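You operate a simulated robot arm through the tools that you are given. There is no shell and no other tool. Be economical: measure what you need, move in short steps, check, and stop when the job is done.

Carry out the task below with a simulated two-armed robot. There is one attempt and no reset: what you move stays moved.

TASK
Swap the small silver stage on the black mount for the black one and lock it.
Fine: free the orange lever first; the small plate stays under it; the new stage lies in the lower console drawer, the old one goes there; shut it.

It is judged by the outcome, as a careful person would: the job done as asked, and still so three seconds after it is handed in. It fails if anything else is knocked over, pushed out of place, dropped, spilled or broken.

THE ROBOT
Two 7-joint arms with two-finger parallel grippers on one trunk, hanging from a carriage that runs on a gantry, over the field with the corners [-1251, 2236], [-1251, -64], [29, -64], [29, 2236] (x, y) and turns from -6.894 to 5.114 rad about z. Base frame: it is fixed where the carriage stands at the start and does not move with it; the origin is on the floor, on the carriage's upright axis, x ahead of it, y to its left, z up. Units: mm, rad, N and s.
The left shoulder is at the start at [40, 173, 1466], the right one opposite. Each reaches about 891 mm from its shoulder. Places, roughly: black mount [800, -200, 700]; inside of the lower drawer of the grey console [800, -600, 500]; lower drawer of the grey console [700, -600, 500]; orange mount lever [700, -200, 700]; small blue plate (6x6x2 cm) [900, -600, 100]; small red plate (6x6x2 cm) [900, -500, 100]; small yellow plate (6x6x2 cm) [800, -200, 700]. Payload 3.43 kg a hand.
The TCP of each hand is the grasp point between the finger pads, 30 mm short of the fingertips. In the tool frame z runs along the fingers and y along their closing line. The gripper opens to 94 mm. The fingers are 28 mm wide and 10 mm thick; the gripper's body (50 by 96 mm) begins 55 mm behind the TCP.
Orientation is that of the tool frame in the base frame, as a unit quaternion [x, y, z, w]. With the fingers straight down and closing along the base's y, the tool's x points along the base's -x, its y along +y and its z along -z.

THE INTERFACE
- The arms move only by the tool nudge_tool. It takes "left_series", "right_series" or both (then of equal length, played together; a hand with none holds still); each is a list of rows, each a list of 7 numbers: the turn, a rotation vector about the tool's x, y, z in rad, then the shift along the tool's x, y, z in cm, then the finger opening in cm, from 0 to 9.4. In form: [[rx, ry, rz, x, y, z, jaw], ...]. A call has 1 to 8 rows; each row shifts and turns the commanded pose from where the row before left it, along the tool's axes as they then stand. Each row takes 0.2 s and may step no farther than 50 mm and 0.15 rad from the row before; otherwise, or with a gripper value out of range, the whole call is refused. A pose out of reach is approached as far as the arm can. The call stops where the force on the tool passes 40 N (or 10 N more than at its start, if that is more) or the arm is blocked; 0.2 s more then pass. Each finger travels about 72 mm/s and halts on what it meets, pressing with about 28 N; the grip force reading is that of the motor and also rises with nothing between the fingers. The clock runs only during rows and for 0.2 s after the last one: add rows that do not move to give the fingers time. The reply holds the time, the measured pose of the TCP, the force on the tool along the base axes, the opening and the grip force, in the units named above and with some noise, with the torque about the TCP (base axes, N m) and any sound that the robot's microphone picked up.
- Cameras (640 x 400 px; columns grow to the right, rows downward): "scene" is now at [198, -48.5, 1735.1]; the picture's right is [-0.77, -0.64, 0.00], its down [-0.58, 0.70, -0.42] and it looks along [0.27, -0.32, -0.91] (base axes); focal length 266 px, centre (320, 200). "left" rides on the left gripper at [76, -14, -103] in its tool frame; the picture's right is [0.18, 0.98, 0.00], its down [-0.75, 0.14, -0.64] and it looks along [-0.63, 0.12, 0.77] (tool axes); focal length 243 px, centre (320, 200). "right" rides on the right gripper at [76, 14, -103] in its tool frame; the picture's right is [-0.18, 0.98, 0.00], its down [-0.75, -0.14, -0.64] and it looks along [-0.63, -0.12, 0.77] (tool axes); focal length 243 px, centre (320, 200). There is no depth. A picture from a camera that has moved, and an enlarged one, comes with that camera's place and axes in the base frame and with its lens.
- snapshot(camera): a new picture of that camera. It takes no simulated time.
- raise_lower(by): slides the trunk up (or, below 0, down) by that many mm; the arms and the scene camera ride with it, the base frame stays. It gives what a move gives, with no picture.
- roll_base(legs): drives the robot by 1 to 6 legs, each [ahead, left, turn to the left] in mm, mm and rad, along the robot's own axes; the way and the turn of a leg run together, so that a leg with both is an arc; at most 1500 mm and 3.142 rad a leg. The arms and the cameras ride along, it lands a little off, and it stops where it bumps. It keeps to its track: a leg is cut to what the track allows. It gives what a move gives.
- head_to(pan, tilt): turns the head with the scene camera to pan (to the left, within 1.501 rad either way) and tilt (down, from -0.506 to 1.204), counted from straight ahead of the robot. It gives what a move gives.
- close_up(camera, box): a new picture of the part [left, top, right, bottom] of that camera's present view, enlarged. It takes no simulated time.
- sign_off(): hands the job in; it is judged then, once.

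Work in short steps. Places have to be worked out from the pictures, the camera data and where the tool is seen: move nearer, look again, correct. Check each grasp and each placing, and mend what went wrong. You have 120 turns and 100 pictures in all, those below and enlarged ones among them. Open the grippers and draw the arms clear of the work before you hand the job in, unless the task says otherwise; then end with one line.

The tools are called after "Request:" by a JSON object that holds its "method" and its "body". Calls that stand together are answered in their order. nudge_tool: Moves the arms, as the interface text tells. Its arguments: {"type":"object","properties":{"left_series":{"type":"array","items":{"type":"array","items":{"type":"number"}}},"right_series":{"type":"array","items":{"type":"array","items":{"type":"number"}}}},"required":[]} The other tools are called the same way: raise_lower (by) slides the trunk up or down; roll_base (legs) drives the base; head_to (pan, tilt) turns the head that bears the scene camera; snapshot (camera) takes a picture; close_up (camera, box) takes an enlarged picture of a part of a camera's view; sign_off () hands the job in.

At the start:

```text
time_s: 0.0
left_position: [387.9, -58.3, 1072.1]
left_tool_rot: [0.0, 1.0, 0.0, 0.0]
left_wrist_force: [0.3, 0.1, -0.4]
left_moment: [-0.01, -0.02, 0.03]
left_gripper_width: 94.0
left_grip_force: 0.1
right_position: [342.5, -409.5, 997.3]
right_tool_rot: [0.0, 1.0, -0.001, 0.0]
right_wrist_force: [0.2, -0.3, 0.1]
right_moment: [-0.03, -0.05, 0.0]
right_gripper_width: 93.9
right_grip_force: 0.0
trunk travel left (down, up): [-619.0, 162.0]
robot x, y, heading: [-0.2, 1.7, -0.002]
head pan, tilt: [-0.878, 1.138]
```

scene: 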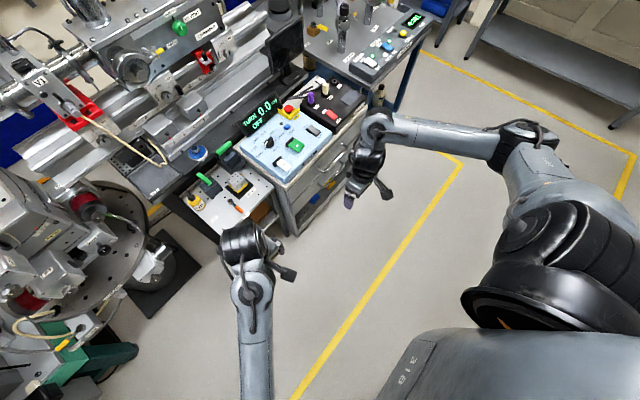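
right: 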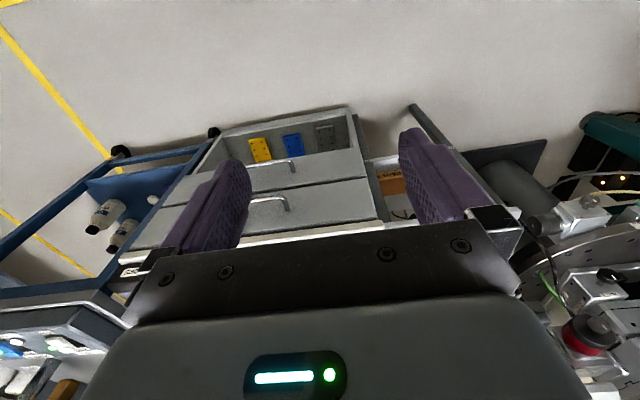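
left: 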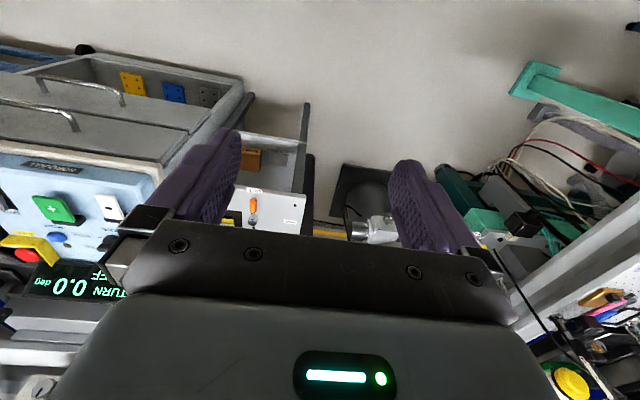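

I start by enlarging the view of the mount and console from the scene camera.

Request:
{"method": "close_up", "body": {"camera": "scene", "box": [160, 130, 300, 240]}}

Request:
{"method": "close_up", "body": {"camera": "scene", "box": [230, 70, 370, 240]}}

Request:
{"method": "close_up", "body": {"camera": "right", "box": [200, 100, 420, 240]}}

```text
3.64 times, centred on (230, 185) of scene
camera zoom: at [198.0, -48.5, 1735.1], right [-0.77, -0.64, 0.0], down [-0.58, 0.7, -0.42], along [0.27, -0.32, -0.91], focal length 966 px, centre (647, 254)
```

zoom: 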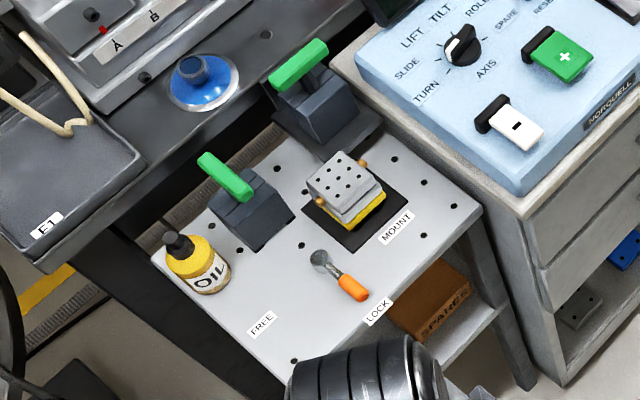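

```text
2.35 times, centred on (300, 155) of scene
camera zoom: at [198.0, -48.5, 1735.1], right [-0.77, -0.64, 0.0], down [-0.58, 0.7, -0.42], along [0.27, -0.32, -0.91], focal length 625 px, centre (367, 306)
```

zoom: 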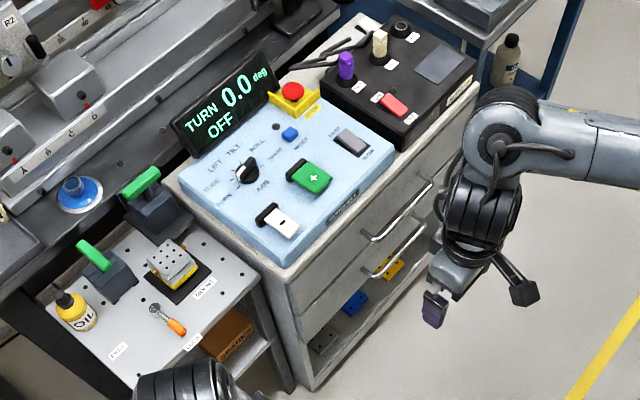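

```text
2.86 times, centred on (310, 170) of right
camera zoom: at [267.5, -393.1, 1099.7], right [0.18, 0.98, 0.0], down [0.75, -0.14, 0.64], along [0.63, -0.12, -0.77], focal length 693 px, centre (349, 286)
```

zoom: 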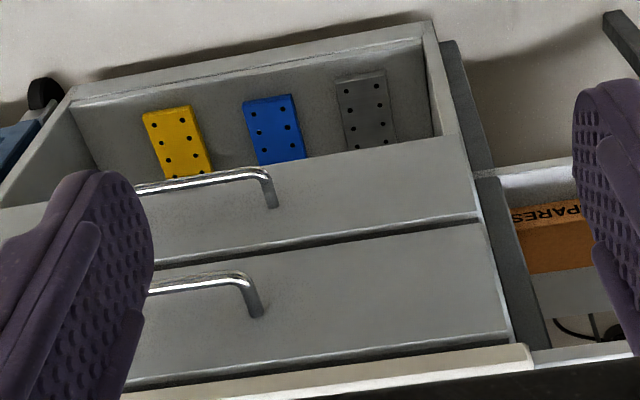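

Front of the console faces -x; I triangulate the lower handle near (599, -541..-700, 502), the mount near (828,-243,~720), the lever pointing to -x (LOCK), with FREE to be reached by swinging it toward +y. I lower the trunk and use the hand cameras to look closer.

Request:
{"method": "raise_lower", "body": {"by": -300}}

Request:
{"method": "head_to", "body": {"pan": -0.5, "tilt": 0.75}}

Request:
{"method": "snapshot", "body": {"camera": "scene"}}

Request:
{"method": "snapshot", "body": {"camera": "left"}}

Request:
{"method": "snapshot", "body": {"camera": "right"}}

```text
time_s: 3.0
left_position: [387.2, -57.7, 771.3]
left_tool_rot: [0.0, 1.0, 0.0, 0.0]
left_wrist_force: [-1.3, 0.6, 0.7]
left_moment: [-0.01, 0.02, 0.01]
left_gripper_width: 94.1
left_grip_force: 0.0
right_position: [343.0, -408.2, 696.1]
right_tool_rot: [0.0, 1.0, -0.001, 0.0]
right_wrist_force: [0.6, 0.1, 0.8]
right_moment: [-0.01, 0.0, 0.02]
right_gripper_width: 94.1
right_grip_force: 0.1
trunk travel left (down, up): [-319.0, 462.0]
robot x, y, heading: [-1.8, 0.3, -0.005]
head pan, tilt: [-0.878, 1.138]
```

```text
time_s: 3.9
left_position: [387.5, -58.1, 772.4]
left_tool_rot: [0.0, 1.0, 0.0, 0.0]
left_wrist_force: [0.9, 0.5, 0.5]
left_moment: [0.0, 0.01, -0.03]
left_gripper_width: 93.7
left_grip_force: 0.1
right_position: [342.4, -408.9, 697.5]
right_tool_rot: [0.0, 1.0, -0.001, 0.0]
right_wrist_force: [0.2, -0.5, 0.7]
right_moment: [0.0, 0.03, -0.01]
right_gripper_width: 93.6
right_grip_force: 0.0
trunk travel left (down, up): [-319.0, 462.0]
robot x, y, heading: [-1.6, -1.1, 0.001]
head pan, tilt: [-0.499, 0.75]
```

```text
93 pictures are left
camera scene: at [232.1, -41.7, 1463.2], right [-0.48, -0.88, 0.0], down [-0.6, 0.33, -0.73], along [0.64, -0.35, -0.68], focal length 266 px, centre (320, 200)
```

scene: 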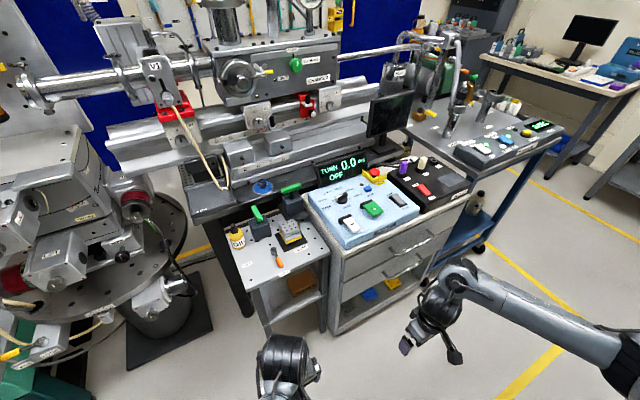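

```text
92 pictures are left
camera left: at [312.0, -71.4, 875.8], right [-0.18, 0.98, 0.0], down [0.75, 0.14, 0.64], along [0.63, 0.12, -0.77], focal length 243 px, centre (320, 200)
```

left: 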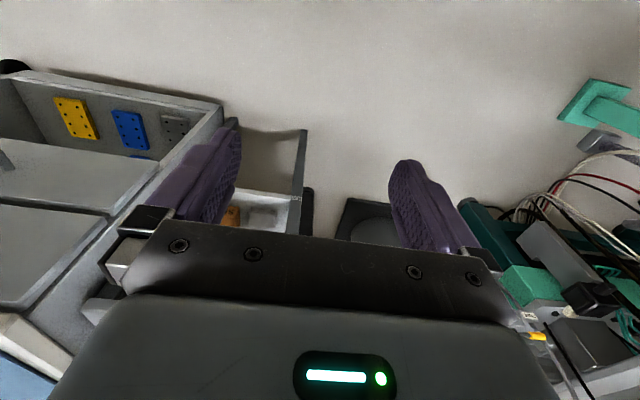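

```text
91 pictures are left
camera right: at [267.5, -393.1, 799.7], right [0.18, 0.98, 0.0], down [0.75, -0.14, 0.64], along [0.63, -0.12, -0.77], focal length 243 px, centre (320, 200)
```

right: 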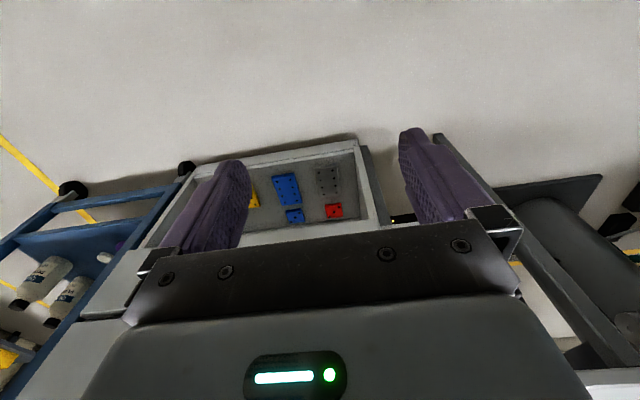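

Now an enlarged look at the mount and console from this new head position.

Request:
{"method": "close_up", "body": {"camera": "scene", "box": [225, 195, 345, 275]}}

Request:
{"method": "close_up", "body": {"camera": "scene", "box": [310, 200, 470, 340]}}

```text
5.00 times, centred on (285, 235) of scene
camera zoom: at [232.1, -41.7, 1463.2], right [-0.48, -0.88, 0.0], down [-0.6, 0.33, -0.73], along [0.64, -0.35, -0.68], focal length 1329 px, centre (495, 25)
```

zoom: 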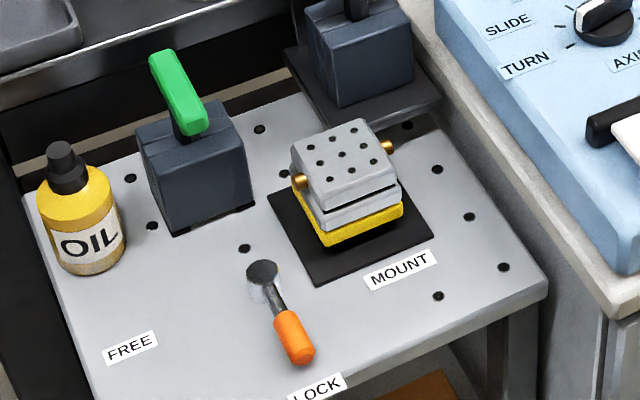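

```text
2.86 times, centred on (390, 270) of scene
camera zoom: at [232.1, -41.7, 1463.2], right [-0.48, -0.88, 0.0], down [-0.6, 0.33, -0.73], along [0.64, -0.35, -0.68], focal length 759 px, centre (120, 0)
```

zoom: 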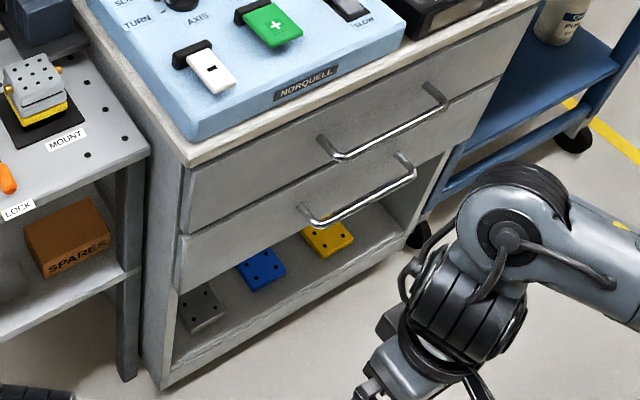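

Table top ≈ z 728; lever pivot ≈ (766,-160), knob ≈ (713,-160); stage ≈ (802,-237) with brass knobs on ±y sides. I drive the carriage as near as the track allows, then bring the left hand over the lever for a closer look.

Request:
{"method": "roll_base", "body": {"legs": [[30, -62, 0]]}}

Request:
{"method": "nudge_tool", "body": {"left_series": [[0, 0, 0, 0, 0, -4.5, 0], [0, 0, 0, 0, 0, -4.5, 0], [0, 0, 0, 0, 0, -4.5, 0], [0, 0, 0, -4, -1.5, -1, 0], [0, 0, 0, -4, -1.5, 0, 0], [0, 0, 0, -4, -1.5, 0, 0], [0, 0, 0, -4, -1.5, 0, 0]]}}

Request:
{"method": "snapshot", "body": {"camera": "left"}}

```text
time_s: 4.9
left_position: [415.6, -119.5, 772.8]
left_tool_rot: [0.0, 1.0, 0.0, 0.001]
left_wrist_force: [0.9, -0.9, 0.5]
left_moment: [0.06, -0.02, 0.01]
left_gripper_width: 94.0
left_grip_force: 0.1
right_position: [370.3, -471.1, 696.5]
right_tool_rot: [0.0, 1.0, 0.0, 0.001]
right_wrist_force: [-0.5, -1.0, 0.0]
right_moment: [0.02, 0.06, 0.01]
right_gripper_width: 93.8
right_grip_force: 0.0
trunk travel left (down, up): [-319.0, 462.0]
robot x, y, heading: [26.4, -63.3, 0.001]
head pan, tilt: [-0.499, 0.75]
```

```text
time_s: 6.7
left_position: [573.2, -147.2, 804.5]
left_tool_rot: [-0.016, 1.0, 0.022, 0.006]
left_wrist_force: [0.3, 0.2, 0.5]
left_moment: [0.01, 0.02, -0.02]
left_gripper_width: 0.1
left_grip_force: 28.3
left hand out of reach, approached as far as the arm can: row 1, 2, 3, 6, 7
right_position: [368.0, -471.1, 697.6]
right_tool_rot: [0.0, 1.0, -0.001, 0.0]
right_wrist_force: [0.3, 0.7, 0.2]
right_moment: [0.02, -0.02, -0.02]
right_gripper_width: 94.0
right_grip_force: 0.0
trunk travel left (down, up): [-319.0, 462.0]
robot x, y, heading: [26.1, -65.9, 0.002]
head pan, tilt: [-0.499, 0.75]
stopped in row 7 (left hand): the arm was blocked; the commanded pose is now the measured one
```

```text
88 pictures are left
camera left: at [496.8, -167.9, 906.8], right [-0.22, 0.98, 0.04], down [0.74, 0.14, 0.66], along [0.64, 0.17, -0.75], focal length 243 px, centre (320, 200)
```

left: 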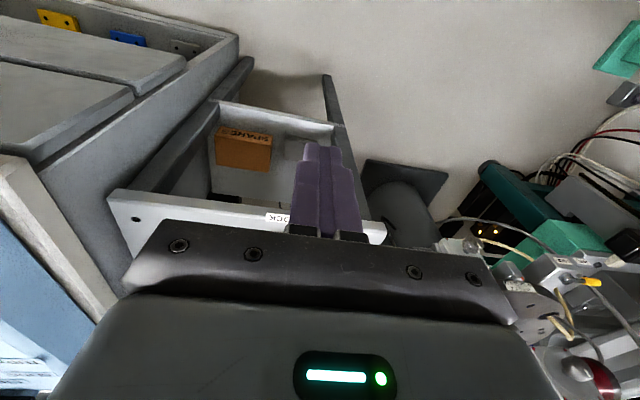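

The hand can't get higher than about 360 mm below the shoulder, and the left reach is awkward. I'll retract the left hand, turn the robot left so that the right shoulder comes forward, and use the right arm.

Request:
{"method": "nudge_tool", "body": {"left_series": [[0, 0, 0, 4.5, 0, 0, 0], [0, 0, 0, 4.5, 0, 0, 0], [0, 0, 0, 4.5, 0, 0, 0], [0, 0, 0, 4.5, 0, 0, 0], [0, 0, 0, 2, 0, 0, 0]]}}

Request:
{"method": "roll_base", "body": {"legs": [[0, 0, 0.5]]}}

Request:
{"method": "raise_lower", "body": {"by": 120}}

Request:
{"method": "snapshot", "body": {"camera": "right"}}

```text
time_s: 8.1
left_position: [400.9, -139.9, 771.5]
left_tool_rot: [-0.023, 0.999, 0.044, 0.009]
left_wrist_force: [-0.3, -0.1, -0.4]
left_moment: [0.0, -0.02, 0.03]
left_gripper_width: 0.2
left_grip_force: 27.9
left hand out of reach, approached as far as the arm can: row 3, 4, 5
right_position: [368.2, -469.8, 696.6]
right_tool_rot: [0.0, 1.0, 0.0, 0.001]
right_wrist_force: [-1.1, 0.6, -0.1]
right_moment: [0.02, -0.03, 0.02]
right_gripper_width: 93.8
right_grip_force: 0.0
trunk travel left (down, up): [-319.0, 462.0]
robot x, y, heading: [27.5, -64.6, 0.002]
head pan, tilt: [-0.499, 0.75]
stopped in row 5 (left hand): the arm was blocked; the commanded pose is now the measured one
```

```text
time_s: 9.9
left_position: [395.0, 50.7, 770.5]
left_tool_rot: [-0.269, 0.962, 0.044, 0.0]
left_wrist_force: [0.1, 0.1, -0.6]
left_moment: [-0.02, 0.0, 0.0]
left_gripper_width: 0.0
left_grip_force: 27.7
right_position: [524.5, -254.0, 697.0]
right_tool_rot: [-0.248, 0.969, 0.001, 0.002]
right_wrist_force: [-0.1, -0.9, 0.3]
right_moment: [0.01, -0.01, -0.01]
right_gripper_width: 94.0
right_grip_force: 0.0
trunk travel left (down, up): [-319.0, 462.0]
robot x, y, heading: [24.6, -61.6, 0.503]
head pan, tilt: [-0.499, 0.75]
```

```text
time_s: 11.4
left_position: [394.5, 52.4, 891.3]
left_tool_rot: [-0.27, 0.962, 0.044, 0.0]
left_wrist_force: [0.5, -0.1, 0.7]
left_moment: [-0.02, -0.04, -0.01]
left_gripper_width: 0.2
left_grip_force: 27.8
right_position: [522.8, -254.7, 817.2]
right_tool_rot: [-0.248, 0.969, 0.001, 0.002]
right_wrist_force: [0.7, 0.4, -0.6]
right_moment: [0.01, 0.01, -0.01]
right_gripper_width: 94.0
right_grip_force: 0.0
trunk travel left (down, up): [-439.0, 342.0]
robot x, y, heading: [31.5, -63.4, 0.5]
head pan, tilt: [-0.499, 0.75]
```

```text
87 pictures are left
camera right: at [450.5, -277.6, 919.9], right [-0.31, 0.95, 0.0], down [0.73, 0.24, 0.64], along [0.61, 0.2, -0.76], focal length 243 px, centre (320, 200)
```

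right: 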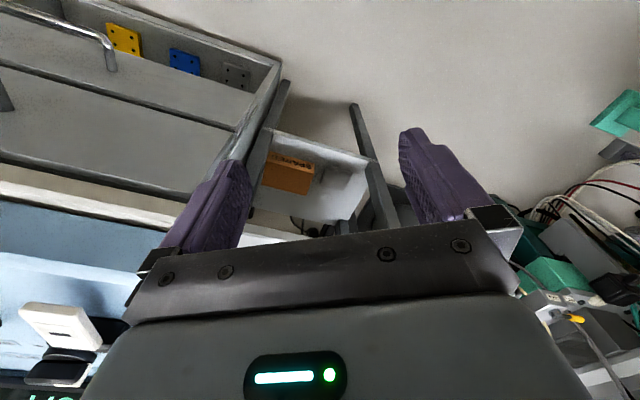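

I raise the trunk a bit more and move the right hand forward above the lever area to see it from the hand camera.

Request:
{"method": "raise_lower", "body": {"by": 80}}

Request:
{"method": "nudge_tool", "body": {"right_series": [[0, 0, 0, -4.36, -1.24, 0, 0], [0, 0, 0, -4.36, -1.24, 0, 0], [0, 0, 0, -4.36, -1.24, 0, 0], [0, 0, 0, -4.36, -1.24, 0, 0], [0, 0, 0, 0, 0, 0, 0]]}}

Request:
{"method": "head_to", "body": {"pan": -0.75, "tilt": 0.9}}

Request:
{"method": "snapshot", "body": {"camera": "right"}}

Request:
{"method": "snapshot", "body": {"camera": "scene"}}

```text
time_s: 12.6
left_position: [393.8, 52.1, 970.8]
left_tool_rot: [-0.27, 0.962, 0.044, -0.001]
left_wrist_force: [1.3, 0.1, -0.3]
left_moment: [-0.01, 0.0, 0.01]
left_gripper_width: 0.0
left_grip_force: 27.9
right_position: [522.8, -254.5, 896.8]
right_tool_rot: [-0.248, 0.969, 0.001, 0.001]
right_wrist_force: [-0.6, -0.6, -0.3]
right_moment: [-0.04, 0.0, -0.03]
right_gripper_width: 94.3
right_grip_force: 0.0
trunk travel left (down, up): [-519.0, 262.0]
robot x, y, heading: [24.7, -62.7, 0.497]
head pan, tilt: [-0.499, 0.75]
```

```text
time_s: 13.8
left_position: [394.4, 51.9, 971.8]
left_tool_rot: [-0.27, 0.962, 0.044, -0.002]
left_wrist_force: [0.1, 0.7, 0.2]
left_moment: [0.0, -0.02, 0.02]
left_gripper_width: 0.0
left_grip_force: 27.9
right_position: [700.5, -212.4, 897.3]
right_tool_rot: [-0.249, 0.968, -0.001, 0.001]
right_wrist_force: [0.1, -0.3, 0.1]
right_moment: [0.02, 0.02, -0.01]
right_gripper_width: 0.1
right_grip_force: 27.6
trunk travel left (down, up): [-519.0, 262.0]
robot x, y, heading: [22.1, -58.5, 0.499]
head pan, tilt: [-0.499, 0.75]
```

```text
time_s: 14.5
left_position: [395.2, 51.9, 971.5]
left_tool_rot: [-0.27, 0.962, 0.044, -0.001]
left_wrist_force: [-0.1, 0.7, 0.7]
left_moment: [-0.01, 0.01, -0.01]
left_gripper_width: 0.1
left_grip_force: 27.7
right_position: [701.5, -213.4, 897.0]
right_tool_rot: [-0.248, 0.969, 0.001, 0.001]
right_wrist_force: [-0.1, 0.3, -1.2]
right_moment: [0.0, 0.01, 0.01]
right_gripper_width: 0.1
right_grip_force: 28.5
trunk travel left (down, up): [-519.0, 262.0]
robot x, y, heading: [28.5, -60.7, 0.502]
head pan, tilt: [-0.75, 0.901]
```

```text
86 pictures are left
camera right: at [627.3, -235.6, 1000.4], right [-0.31, 0.95, 0.0], down [0.73, 0.24, 0.64], along [0.61, 0.2, -0.76], focal length 243 px, centre (320, 200)
```

right: 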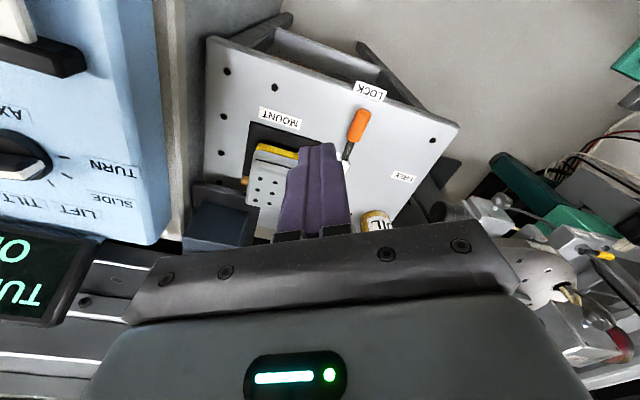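

```text
85 pictures are left
camera scene: at [238.9, -5.2, 1651.4], right [-0.25, -0.97, 0.0], down [-0.76, 0.19, -0.62], along [0.6, -0.15, -0.78], focal length 266 px, centre (320, 200)
```

scene: 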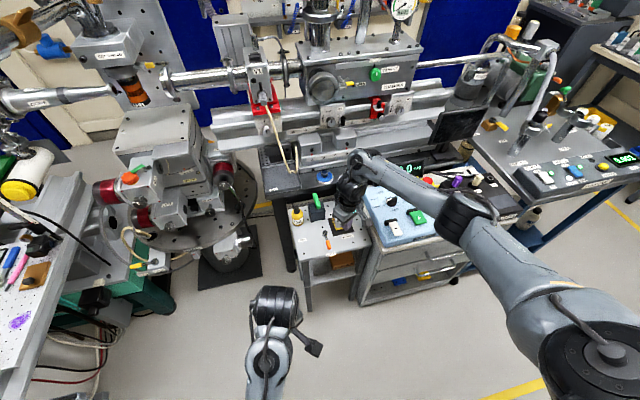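

Triangulation agrees with earlier estimates (table z≈729, lever knob ≈(714,-163,750)). A close-up for detail.

Request:
{"method": "close_up", "body": {"camera": "right", "box": [200, 60, 440, 240]}}

Request:
{"method": "close_up", "body": {"camera": "scene", "box": [280, 170, 400, 260]}}

```text
2.22 times, centred on (320, 150) of right
camera zoom: at [627.3, -235.6, 1000.4], right [-0.31, 0.95, 0.0], down [0.73, 0.24, 0.64], along [0.61, 0.2, -0.76], focal length 539 px, centre (320, 311)
```

zoom: 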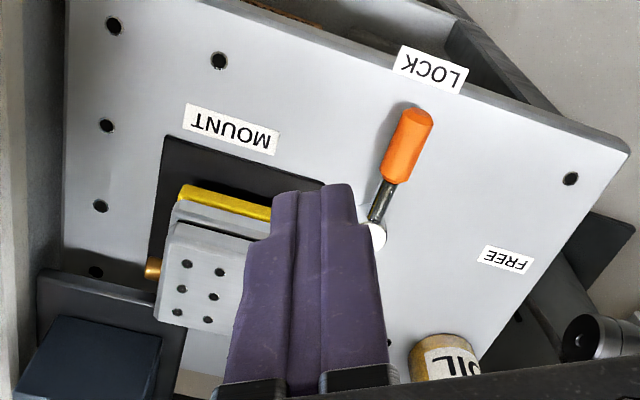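

```text
4.44 times, centred on (340, 215) of scene
camera zoom: at [238.9, -5.2, 1651.4], right [-0.25, -0.97, 0.0], down [-0.76, 0.19, -0.62], along [0.6, -0.15, -0.78], focal length 1181 px, centre (231, 133)
```

zoom: 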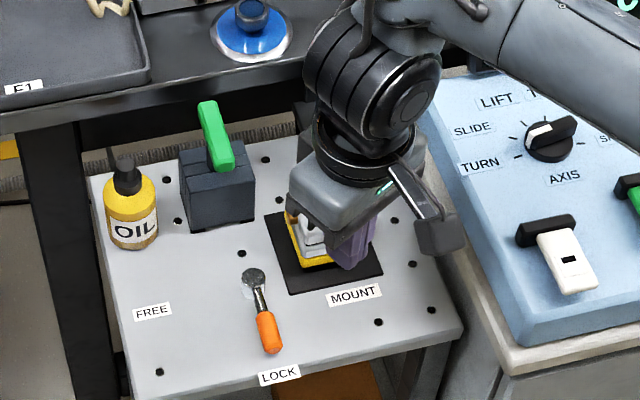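

Lever: pivot ≈(763,-159), knob centre ≈(716,-162), height ≈748. I lower the closed fingers on the -y side of the knob.

Request:
{"method": "nudge_tool", "body": {"right_series": [[0, 0, 0, -0.6, 0.2, 4.3, 0], [0, 0, 0, 0, 0, 4.3, 0], [0, 0, 0, 0, 0, 4.3, 0], [0, 0, 0, 0, 0, 0, 0]]}}

Request:
{"method": "close_up", "body": {"camera": "scene", "box": [280, 170, 400, 260]}}

Request:
{"method": "close_up", "body": {"camera": "right", "box": [200, 60, 440, 240]}}

```text
time_s: 15.5
left_position: [394.4, 50.6, 970.5]
left_tool_rot: [-0.27, 0.962, 0.044, 0.0]
left_wrist_force: [-0.4, -0.4, 0.3]
left_moment: [0.03, 0.02, 0.04]
left_gripper_width: 0.0
left_grip_force: 28.5
right_position: [706.2, -207.4, 769.7]
right_tool_rot: [-0.248, 0.969, -0.001, 0.002]
right_wrist_force: [0.4, -0.7, 0.3]
right_moment: [0.0, 0.02, 0.01]
right_gripper_width: 0.0
right_grip_force: 27.7
trunk travel left (down, up): [-519.0, 262.0]
robot x, y, heading: [26.5, -60.4, 0.5]
head pan, tilt: [-0.75, 0.901]
```

```text
4.44 times, centred on (340, 215) of scene
camera zoom: at [239.0, -5.7, 1651.4], right [-0.25, -0.97, 0.0], down [-0.76, 0.19, -0.62], along [0.6, -0.15, -0.78], focal length 1181 px, centre (231, 133)
```

zoom: 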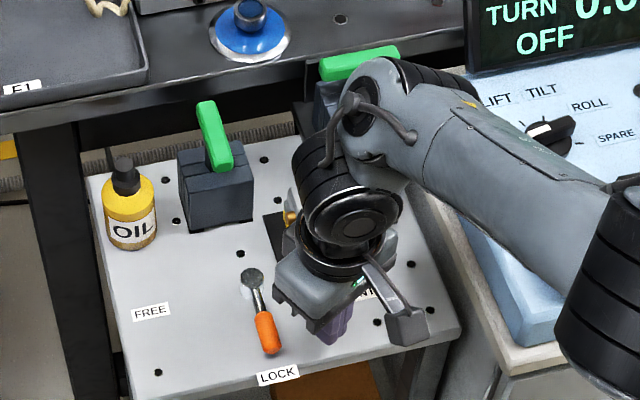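

```text
2.22 times, centred on (320, 150) of right
camera zoom: at [632.3, -231.7, 872.0], right [-0.31, 0.95, 0.0], down [0.73, 0.24, 0.64], along [0.61, 0.2, -0.76], focal length 539 px, centre (320, 311)
```

zoom: 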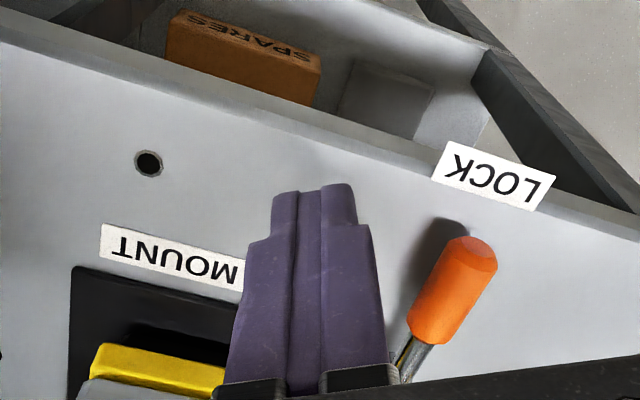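

Fingertips are at z≈740 beside the knob. Sweep it in an arc from -x toward +y (FREE).

Request:
{"method": "nudge_tool", "body": {"right_series": [[0, 0, 0, -1.54, 1.56, 0, 0], [0, 0, 0, -1.36, 1.65, 0, 0], [0, 0, 0, -1.01, 1.84, 0, 0], [0, 0, 0, -1.05, 0.68, 0, 0], [0, 0, 0, -0.96, 0.5, 0, 0], [0, 0, 0, -1.04, 0.23, 0, 0], [0, 0, 0, -1.03, 0.01, 0, 0], [0, 0, 0, 0, 0, 0, 0]]}}

Request:
{"method": "close_up", "body": {"camera": "scene", "box": [280, 170, 400, 260]}}

```text
time_s: 17.3
left_position: [393.8, 51.8, 971.1]
left_tool_rot: [-0.27, 0.962, 0.045, -0.001]
left_wrist_force: [-0.3, 0.6, -0.3]
left_moment: [-0.02, -0.02, 0.0]
left_gripper_width: 0.0
left_grip_force: 27.8
right_position: [736.8, -118.1, 773.7]
right_tool_rot: [-0.248, 0.969, 0.0, 0.001]
right_wrist_force: [0.3, -0.1, -1.0]
right_moment: [0.01, -0.01, -0.01]
right_gripper_width: 0.1
right_grip_force: 27.6
right hand out of reach, approached as far as the arm can: row 7
trunk travel left (down, up): [-519.0, 262.0]
robot x, y, heading: [24.3, -58.0, 0.499]
head pan, tilt: [-0.75, 0.901]
```

```text
4.44 times, centred on (340, 215) of scene
camera zoom: at [238.8, -5.2, 1651.3], right [-0.25, -0.97, 0.0], down [-0.76, 0.19, -0.62], along [0.6, -0.15, -0.78], focal length 1181 px, centre (231, 133)
```

zoom: 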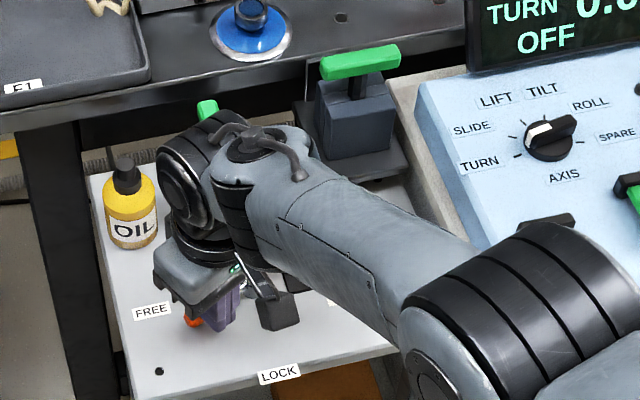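

Last step fell out of reach; I'll check the lever with the right camera.

Request:
{"method": "close_up", "body": {"camera": "right", "box": [200, 60, 440, 240]}}

```text
2.22 times, centred on (320, 150) of right
camera zoom: at [664.8, -140.9, 876.7], right [-0.31, 0.95, 0.0], down [0.73, 0.24, 0.64], along [0.61, 0.2, -0.77], focal length 539 px, centre (320, 311)
```

zoom: 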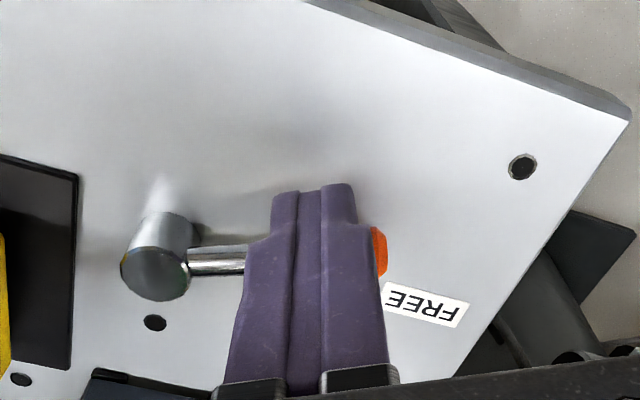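

Lever is at ≈109°, about 20° short of FREE. I back off, lift, lower the trunk for better reach, and then finish.

Request:
{"method": "nudge_tool", "body": {"right_series": [[0, 0, 0, 1.05, 0.57, 0, 0], [0, 0, 0, 0, 0, -4.5, 0], [0, 0, 0, 0, 0, -4.5, 0], [0, 0, 0, 0, 0, -3.5, 0], [0, 0, 0, 0, 0, 0, 0]]}}

Request:
{"method": "raise_lower", "body": {"by": -120}}

```text
time_s: 18.5
left_position: [395.1, 52.1, 970.6]
left_tool_rot: [-0.27, 0.962, 0.045, 0.0]
left_wrist_force: [-0.8, -0.3, 0.6]
left_moment: [-0.04, 0.0, 0.01]
left_gripper_width: 0.0
left_grip_force: 28.4
right_position: [724.2, -116.8, 899.6]
right_tool_rot: [-0.248, 0.969, 0.0, 0.001]
right_wrist_force: [0.2, 0.5, -0.1]
right_moment: [0.01, -0.01, -0.01]
right_gripper_width: 0.1
right_grip_force: 28.2
right hand out of reach, approached as far as the arm can: row 1
trunk travel left (down, up): [-519.0, 262.0]
robot x, y, heading: [26.9, -60.3, 0.499]
head pan, tilt: [-0.75, 0.901]
```

```text
time_s: 20.0
left_position: [394.4, 52.3, 852.8]
left_tool_rot: [-0.27, 0.962, 0.044, 0.0]
left_wrist_force: [0.1, -0.5, 0.8]
left_moment: [-0.03, 0.01, -0.05]
left_gripper_width: 0.0
left_grip_force: 28.1
right_position: [725.3, -117.7, 780.2]
right_tool_rot: [-0.247, 0.969, 0.002, 0.002]
right_wrist_force: [0.5, 0.6, -0.8]
right_moment: [-0.01, -0.03, 0.01]
right_gripper_width: 0.3
right_grip_force: 28.6
trunk travel left (down, up): [-399.0, 382.0]
robot x, y, heading: [26.4, -63.0, 0.501]
head pan, tilt: [-0.75, 0.901]
```

Hand at z 780 behind the lever; down 11 mm and push +x in small steps.

Request:
{"method": "nudge_tool", "body": {"right_series": [[0, 0, 0, 0, 0, 1.1, 0], [0, 0, 0, -1.0, -0.3, 0, 0], [0, 0, 0, -0.9, -0.3, 0, 0], [0, 0, 0, -0.6, -0.3, 0, 0], [0, 0, 0, -0.5, -0.25, 0, 0], [0, 0, 0, -0.4, -0.2, 0, 0], [0, 0, 0, 0, 0, 0, 0]]}}

Request:
{"method": "close_up", "body": {"camera": "right", "box": [200, 60, 440, 240]}}

```text
time_s: 21.3
left_position: [392.0, 51.4, 850.6]
left_tool_rot: [-0.269, 0.962, 0.045, -0.002]
left_wrist_force: [-0.6, 0.0, -0.2]
left_moment: [0.0, -0.01, 0.01]
left_gripper_width: 0.0
left_grip_force: 27.8
right_position: [752.6, -111.4, 770.6]
right_tool_rot: [-0.252, 0.968, -0.001, 0.001]
right_wrist_force: [-22.8, -2.2, 25.1]
right_moment: [-0.08, 0.34, -0.03]
right_gripper_width: 0.2
right_grip_force: 28.0
trunk travel left (down, up): [-399.0, 382.0]
robot x, y, heading: [22.6, -59.4, 0.499]
head pan, tilt: [-0.75, 0.901]
stopped in row 6 (right hand): the force on the tool passed its limit at 44 N (the readings are from after the stop); the commanded pose is now the measured one
```

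```text
2.22 times, centred on (320, 150) of right
camera zoom: at [680.4, -135.9, 873.2], right [-0.32, 0.95, 0.0], down [0.73, 0.24, 0.64], along [0.61, 0.2, -0.77], focal length 539 px, centre (320, 311)
```

zoom: 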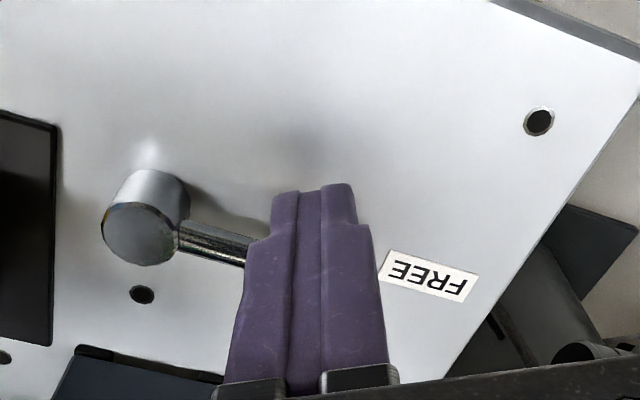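

The lever is at ≈90° and the stop force was met, so it should be FREE. Back off and lift, then check.

Request:
{"method": "nudge_tool", "body": {"right_series": [[0, 0, 0, 1.5, 0.8, 0, 0], [0, 0, 0, 1.5, 0.8, 0, 0], [0, 0, 0, 0, 0, -4, 0], [0, 0, 0, 0, 0, -4, 0], [0, 0, 0, 3, -2.5, -1.5, 0], [0, 0, 0, 2, -2.5, 0, 9.4], [0, 0, 0, 0, 0, 0, 9.4]]}}

Request:
{"method": "snapshot", "body": {"camera": "right"}}

Request:
{"method": "close_up", "body": {"camera": "scene", "box": [270, 140, 410, 240]}}

```text
time_s: 22.4
left_position: [393.6, 51.3, 850.6]
left_tool_rot: [-0.27, 0.962, 0.045, -0.001]
left_wrist_force: [-0.2, -1.0, -0.6]
left_moment: [0.05, -0.02, -0.04]
left_gripper_width: 0.2
left_grip_force: 28.4
right_position: [716.5, -120.7, 854.8]
right_tool_rot: [-0.233, 0.972, 0.013, 0.013]
right_wrist_force: [13.4, 26.0, -39.6]
right_moment: [-1.62, -1.58, -1.57]
right_gripper_width: 0.0
right_grip_force: 28.0
trunk travel left (down, up): [-399.0, 382.0]
robot x, y, heading: [26.0, -61.2, 0.507]
head pan, tilt: [-0.75, 0.901]
stopped in row 5 (right hand): the force on the tool passed its limit at 290 N (the readings are from after the stop); the commanded pose is now the measured one
```

```text
77 pictures are left
camera right: at [642.1, -144.5, 956.1], right [-0.28, 0.96, 0.02], down [0.72, 0.2, 0.66], along [0.63, 0.2, -0.75], focal length 243 px, centre (320, 200)
```

right: 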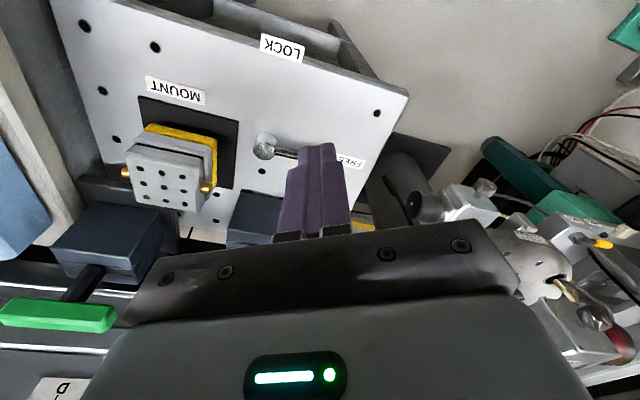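

```text
4.00 times, centred on (340, 190) of scene
camera zoom: at [238.0, -5.7, 1531.1], right [-0.25, -0.97, 0.0], down [-0.76, 0.19, -0.62], along [0.6, -0.15, -0.78], focal length 1063 px, centre (240, 240)
```

zoom: 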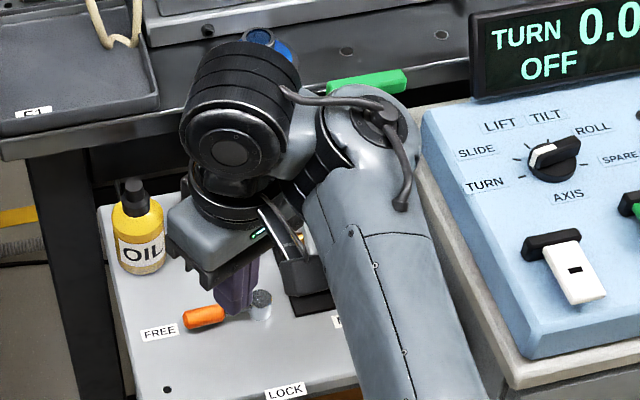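

The 290 N spike happened high above the table with the stage untouched; it looks like the hand's camera bracket met its own folded forearm. I back the hand off the way it came and unfold by raising the trunk.

Request:
{"method": "nudge_tool", "body": {"right_series": [[0, 0, 0, -0.6, 0.6, 0.8, 0], [0, 0, 0, 0, 0, 0.5, 0]]}}

Request:
{"method": "raise_lower", "body": {"by": 150}}

```text
time_s: 23.0
left_position: [394.7, 51.8, 851.1]
left_tool_rot: [-0.271, 0.962, 0.045, -0.001]
left_wrist_force: [-0.1, -0.1, 0.0]
left_moment: [0.01, 0.05, -0.03]
left_gripper_width: 0.0
left_grip_force: 28.3
right_position: [720.2, -111.9, 842.2]
right_tool_rot: [-0.236, 0.972, 0.009, 0.011]
right_wrist_force: [-0.5, 1.1, 0.9]
right_moment: [-0.02, 0.01, 0.0]
right_gripper_width: 0.1
right_grip_force: 27.8
trunk travel left (down, up): [-399.0, 382.0]
robot x, y, heading: [28.0, -61.6, 0.506]
head pan, tilt: [-0.75, 0.901]
```

```text
time_s: 24.8
left_position: [394.0, 52.7, 1001.2]
left_tool_rot: [-0.27, 0.962, 0.045, -0.002]
left_wrist_force: [0.1, 0.1, 0.2]
left_moment: [-0.01, 0.01, -0.04]
left_gripper_width: 0.0
left_grip_force: 27.9
right_position: [720.2, -111.4, 992.6]
right_tool_rot: [-0.235, 0.972, 0.009, 0.011]
right_wrist_force: [1.0, -0.5, 0.1]
right_moment: [-0.01, 0.0, 0.01]
right_gripper_width: 0.0
right_grip_force: 27.8
trunk travel left (down, up): [-549.0, 232.0]
robot x, y, heading: [27.1, -62.3, 0.503]
head pan, tilt: [-0.75, 0.901]
```

Free now. I open the gripper, square the hand and shift toward the stage to view the surroundings before choosing the grasp yaw.

Request:
{"method": "nudge_tool", "body": {"right_series": [[0, 0, 0, 3, -2.5, 0, 9.4], [0, 0, 0, 1.5, -2.5, 0, 9.4], [0, 0, 0, 0, -2.5, 0, 9.4], [0, 0, 0, 0, 0, 0, 9.4]]}}

Request:
{"method": "snapshot", "body": {"camera": "right"}}

Request:
{"method": "snapshot", "body": {"camera": "scene"}}

```text
time_s: 25.2
left_position: [394.5, 51.8, 1001.4]
left_tool_rot: [-0.271, 0.962, 0.045, -0.001]
left_wrist_force: [0.4, -0.1, 0.3]
left_moment: [-0.03, -0.01, 0.02]
left_gripper_width: 0.0
left_grip_force: 27.9
right_position: [709.3, -137.5, 992.1]
right_tool_rot: [-0.226, 0.974, 0.015, 0.016]
right_wrist_force: [6.2, 8.9, -18.7]
right_moment: [-0.28, -0.8, -0.45]
right_gripper_width: 54.6
right_grip_force: 0.0
trunk travel left (down, up): [-549.0, 232.0]
robot x, y, heading: [26.3, -60.8, 0.5]
head pan, tilt: [-0.75, 0.901]
stopped in row 2 (right hand): the force on the tool passed its limit at 120 N (the readings are from after the stop); the commanded pose is now the measured one
```

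```text
75 pictures are left
camera right: at [632.8, -160.6, 1092.0], right [-0.27, 0.96, 0.03], down [0.72, 0.18, 0.67], along [0.64, 0.2, -0.74], focal length 243 px, centre (320, 200)
```

right: 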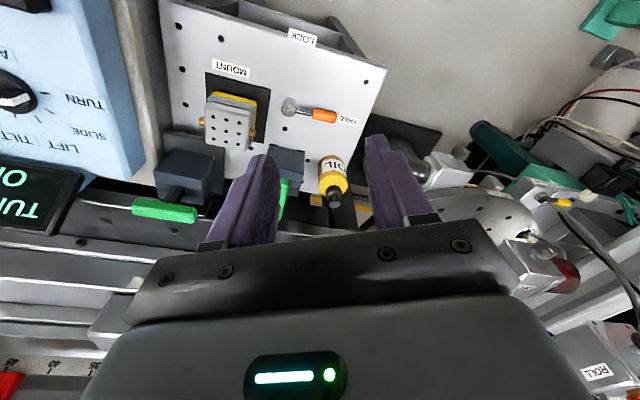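

```text
74 pictures are left
camera scene: at [238.3, -5.4, 1681.3], right [-0.25, -0.97, 0.0], down [-0.76, 0.19, -0.62], along [0.6, -0.15, -0.78], focal length 266 px, centre (320, 200)
```

scene: 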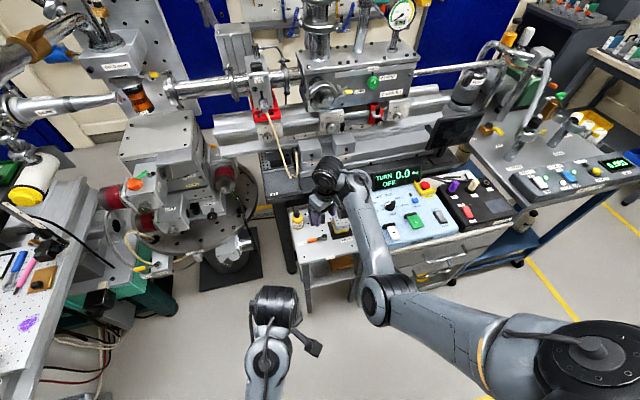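

Self-collision again (hand bracket against its folded forearm, elbow low). The comfortable band is 450–560 mm below the shoulder, so I'll lower the hand in that band, square it, and do vertical moves with the trunk.

Request:
{"method": "nudge_tool", "body": {"right_series": [[0, 0, 0, -0.8, 1.8, 1.5, 9.4], [0, 0, 0, 0, 0, 3, 9.4], [0.021, 0.038, -0.045, 0, 0, 4, 9.4], [0, 0, 0, 0, 0, 2, 9.4], [0, 0, 0, 3, 0, 0, 9.4], [0, 0, 0, 4, 0, 0, 9.4]]}}

```text
time_s: 26.6
left_position: [393.2, 52.1, 1000.8]
left_tool_rot: [-0.271, 0.962, 0.043, -0.001]
left_wrist_force: [0.0, 0.2, -0.3]
left_moment: [-0.01, -0.02, -0.02]
left_gripper_width: 0.0
left_grip_force: 27.9
right_position: [647.7, -148.5, 886.4]
right_tool_rot: [-0.247, 0.969, -0.001, 0.0]
right_wrist_force: [-0.5, 0.7, 0.1]
right_moment: [0.0, -0.04, 0.0]
right_gripper_width: 93.9
right_grip_force: 0.1
trunk travel left (down, up): [-549.0, 232.0]
robot x, y, heading: [24.9, -59.6, 0.499]
head pan, tilt: [-0.75, 0.901]
```

Squared, forces zero. For the grasp across x I choose camera-on-+y yaw (turn about tool z by +2.07), done here in free space; first half now.

Request:
{"method": "nudge_tool", "body": {"right_series": [[0, 0, 0.148, 0, 0, 0, 9.4], [0, 0, 0.148, 0, 0, 0, 9.4], [0, 0, 0.148, 0, 0, 0, 9.4], [0, 0, 0.148, 0, 0, 0, 9.4], [0, 0, 0.148, 0, 0, 0, 9.4], [0, 0, 0.148, 0, 0, 0, 9.4], [0, 0, 0.148, 0, 0, 0, 9.4]]}}

Request:
{"method": "nudge_tool", "body": {"right_series": [[0, 0, 0.148, 0, 0, 0, 9.4], [0, 0, 0.148, 0, 0, 0, 9.4], [0, 0, 0.148, 0, 0, 0, 9.4], [0, 0, 0.148, 0, 0, 0, 9.4], [0, 0, 0.148, 0, 0, 0, 9.4], [0, 0, 0.148, 0, 0, 0, 9.4], [0, 0, 0.148, 0, 0, 0, 9.4]]}}

Request:
{"method": "snapshot", "body": {"camera": "right"}}

```text
time_s: 28.2
left_position: [394.1, 52.4, 1001.0]
left_tool_rot: [-0.27, 0.962, 0.045, -0.001]
left_wrist_force: [0.2, -0.4, -0.2]
left_moment: [-0.02, -0.01, 0.02]
left_gripper_width: 0.0
left_grip_force: 28.3
right_position: [648.6, -147.6, 888.1]
right_tool_rot: [0.265, 0.964, -0.001, 0.0]
right_wrist_force: [0.1, 0.1, 0.0]
right_moment: [0.0, -0.05, 0.05]
right_gripper_width: 93.9
right_grip_force: 0.0
trunk travel left (down, up): [-549.0, 232.0]
robot x, y, heading: [26.5, -63.6, 0.504]
head pan, tilt: [-0.75, 0.901]
```

```text
time_s: 29.8
left_position: [394.5, 52.9, 1001.0]
left_tool_rot: [-0.27, 0.962, 0.045, 0.0]
left_wrist_force: [-0.1, 0.9, 1.1]
left_moment: [0.01, 0.03, -0.01]
left_gripper_width: 0.0
left_grip_force: 27.6
right_position: [649.4, -148.1, 888.1]
right_tool_rot: [0.708, 0.706, -0.001, 0.0]
right_wrist_force: [0.3, 0.2, 0.6]
right_moment: [-0.02, 0.01, 0.02]
right_gripper_width: 93.7
right_grip_force: 0.2
trunk travel left (down, up): [-549.0, 232.0]
robot x, y, heading: [26.2, -64.4, 0.498]
head pan, tilt: [-0.75, 0.901]
```

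```text
73 pictures are left
camera right: at [664.8, -70.9, 990.2], right [0.98, -0.19, 0.0], down [-0.14, -0.75, 0.64], along [-0.12, -0.63, -0.77], focal length 243 px, centre (320, 200)
```

right: 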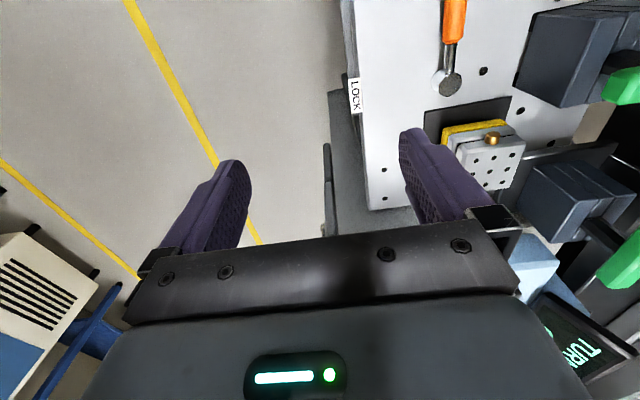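

Orientation is exactly square (tool x=+y, tool y=+x). Zoom to measure the stage.

Request:
{"method": "close_up", "body": {"camera": "right", "box": [400, 60, 560, 220]}}

```text
2.50 times, centred on (480, 140) of right
camera zoom: at [664.8, -70.9, 990.2], right [0.98, -0.19, 0.0], down [-0.14, -0.75, 0.64], along [-0.12, -0.63, -0.77], focal length 606 px, centre (-80, 350)
```

zoom: 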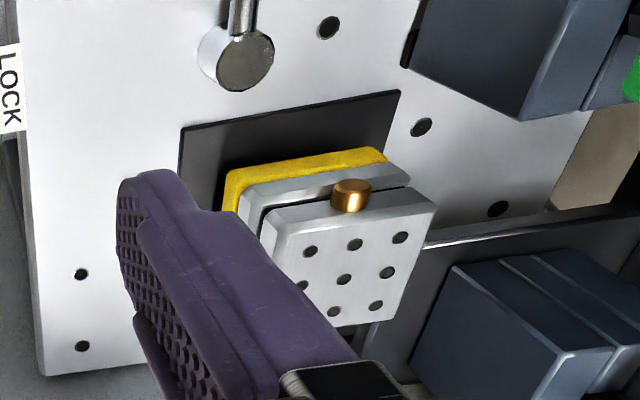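

Stage centre ≈ (800,-233), top z≈795, stage about 40 tall over the yellow plate. Move above it, keeping within reach.

Request:
{"method": "nudge_tool", "body": {"right_series": [[0, 0, 0, -2.1, 3.78, -0.75, 9.4], [0, 0, 0, -2.1, 3.78, -0.75, 9.4], [0, 0, 0, -2.1, 3.78, -0.75, 9.4], [0, 0, 0, -2.1, 3.78, -0.75, 9.4], [0, 0, 0, 0, 0, 0, 9.4]]}}

Request:
{"method": "snapshot", "body": {"camera": "right"}}

Request:
{"method": "close_up", "body": {"camera": "scene", "box": [270, 150, 410, 260]}}

```text
time_s: 31.0
left_position: [393.8, 54.1, 1000.5]
left_tool_rot: [-0.271, 0.962, 0.045, -0.001]
left_wrist_force: [-1.0, 0.6, 1.0]
left_moment: [0.02, -0.02, 0.0]
left_gripper_width: 0.0
left_grip_force: 27.9
right_position: [800.2, -231.1, 916.6]
right_tool_rot: [0.707, 0.707, -0.001, 0.0]
right_wrist_force: [-1.1, 0.3, -0.3]
right_moment: [-0.01, 0.0, 0.0]
right_gripper_width: 94.1
right_grip_force: 0.1
trunk travel left (down, up): [-549.0, 232.0]
robot x, y, heading: [25.6, -60.7, 0.501]
head pan, tilt: [-0.75, 0.901]
```

```text
71 pictures are left
camera right: at [815.1, -153.2, 1019.7], right [0.98, -0.18, 0.0], down [-0.14, -0.75, 0.64], along [-0.12, -0.63, -0.77], focal length 243 px, centre (320, 200)
```

right: 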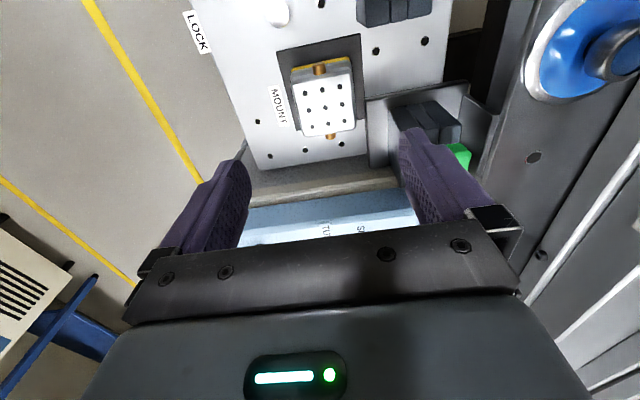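

```text
3.64 times, centred on (340, 205) of scene
camera zoom: at [238.0, -5.0, 1681.2], right [-0.25, -0.97, 0.0], down [-0.76, 0.19, -0.62], along [0.6, -0.15, -0.78], focal length 966 px, centre (247, 182)
```

zoom: 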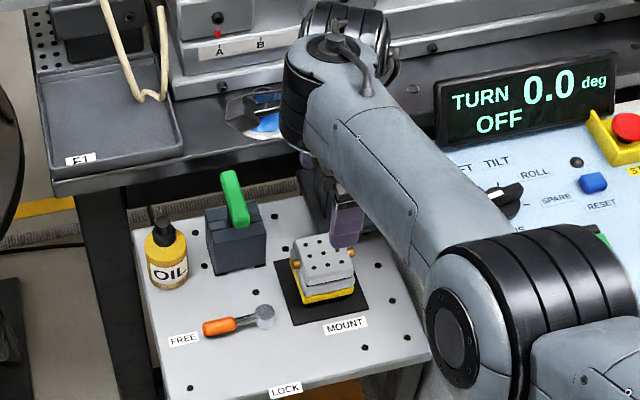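

Stage centre now ≈(804,-230). Fine shift +4 mm in x, then lower with the trunk in stages.

Request:
{"method": "nudge_tool", "body": {"right_series": [[0, 0, 0, 0.1, 0.35, 0, 9.4], [0, 0, 0, 0, 0, 0, 9.4]]}}

Request:
{"method": "raise_lower", "body": {"by": -85}}

Request:
{"method": "snapshot", "body": {"camera": "right"}}

Request:
{"method": "close_up", "body": {"camera": "scene", "box": [270, 130, 410, 240]}}

```text
time_s: 31.6
left_position: [394.8, 52.9, 1001.2]
left_tool_rot: [-0.27, 0.962, 0.045, -0.001]
left_wrist_force: [-0.8, 0.5, -0.5]
left_moment: [0.01, -0.01, -0.01]
left_gripper_width: 0.1
left_grip_force: 28.2
right_position: [804.4, -230.4, 917.9]
right_tool_rot: [0.708, 0.707, -0.001, 0.001]
right_wrist_force: [-0.5, 0.0, -0.2]
right_moment: [-0.05, -0.01, -0.01]
right_gripper_width: 93.9
right_grip_force: 0.1
trunk travel left (down, up): [-549.0, 232.0]
robot x, y, heading: [27.2, -61.3, 0.504]
head pan, tilt: [-0.75, 0.901]
```

```text
time_s: 32.8
left_position: [394.9, 52.7, 917.2]
left_tool_rot: [-0.27, 0.962, 0.045, -0.001]
left_wrist_force: [0.1, -0.6, -0.1]
left_moment: [0.03, 0.0, 0.02]
left_gripper_width: 0.0
left_grip_force: 27.8
right_position: [804.2, -230.3, 832.5]
right_tool_rot: [0.708, 0.707, 0.0, 0.0]
right_wrist_force: [-0.3, 0.1, 0.5]
right_moment: [-0.01, -0.02, 0.0]
right_gripper_width: 94.2
right_grip_force: 0.0
trunk travel left (down, up): [-464.0, 317.0]
robot x, y, heading: [23.6, -58.4, 0.501]
head pan, tilt: [-0.75, 0.901]
```

```text
69 pictures are left
camera right: at [819.8, -153.1, 935.7], right [0.98, -0.19, 0.0], down [-0.14, -0.75, 0.64], along [-0.12, -0.63, -0.77], focal length 243 px, centre (320, 200)
```

right: 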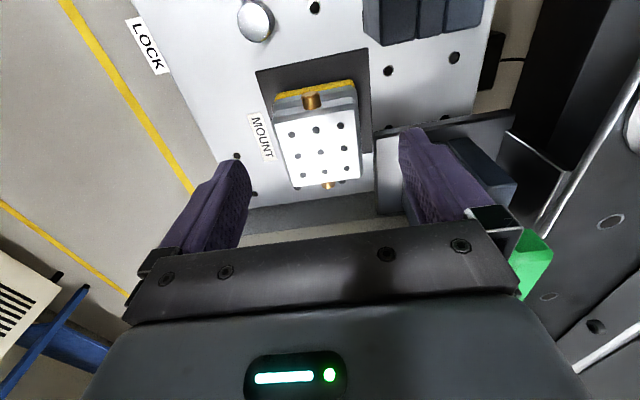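

```text
3.64 times, centred on (340, 185) of scene
camera zoom: at [238.7, -5.2, 1596.4], right [-0.25, -0.97, 0.0], down [-0.76, 0.19, -0.62], along [0.6, -0.15, -0.78], focal length 966 px, centre (247, 254)
```

zoom: 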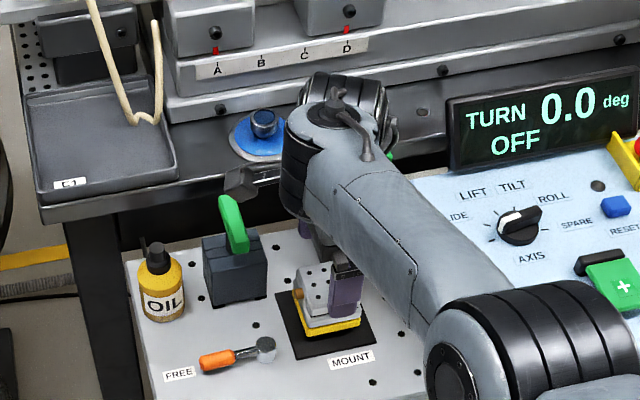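

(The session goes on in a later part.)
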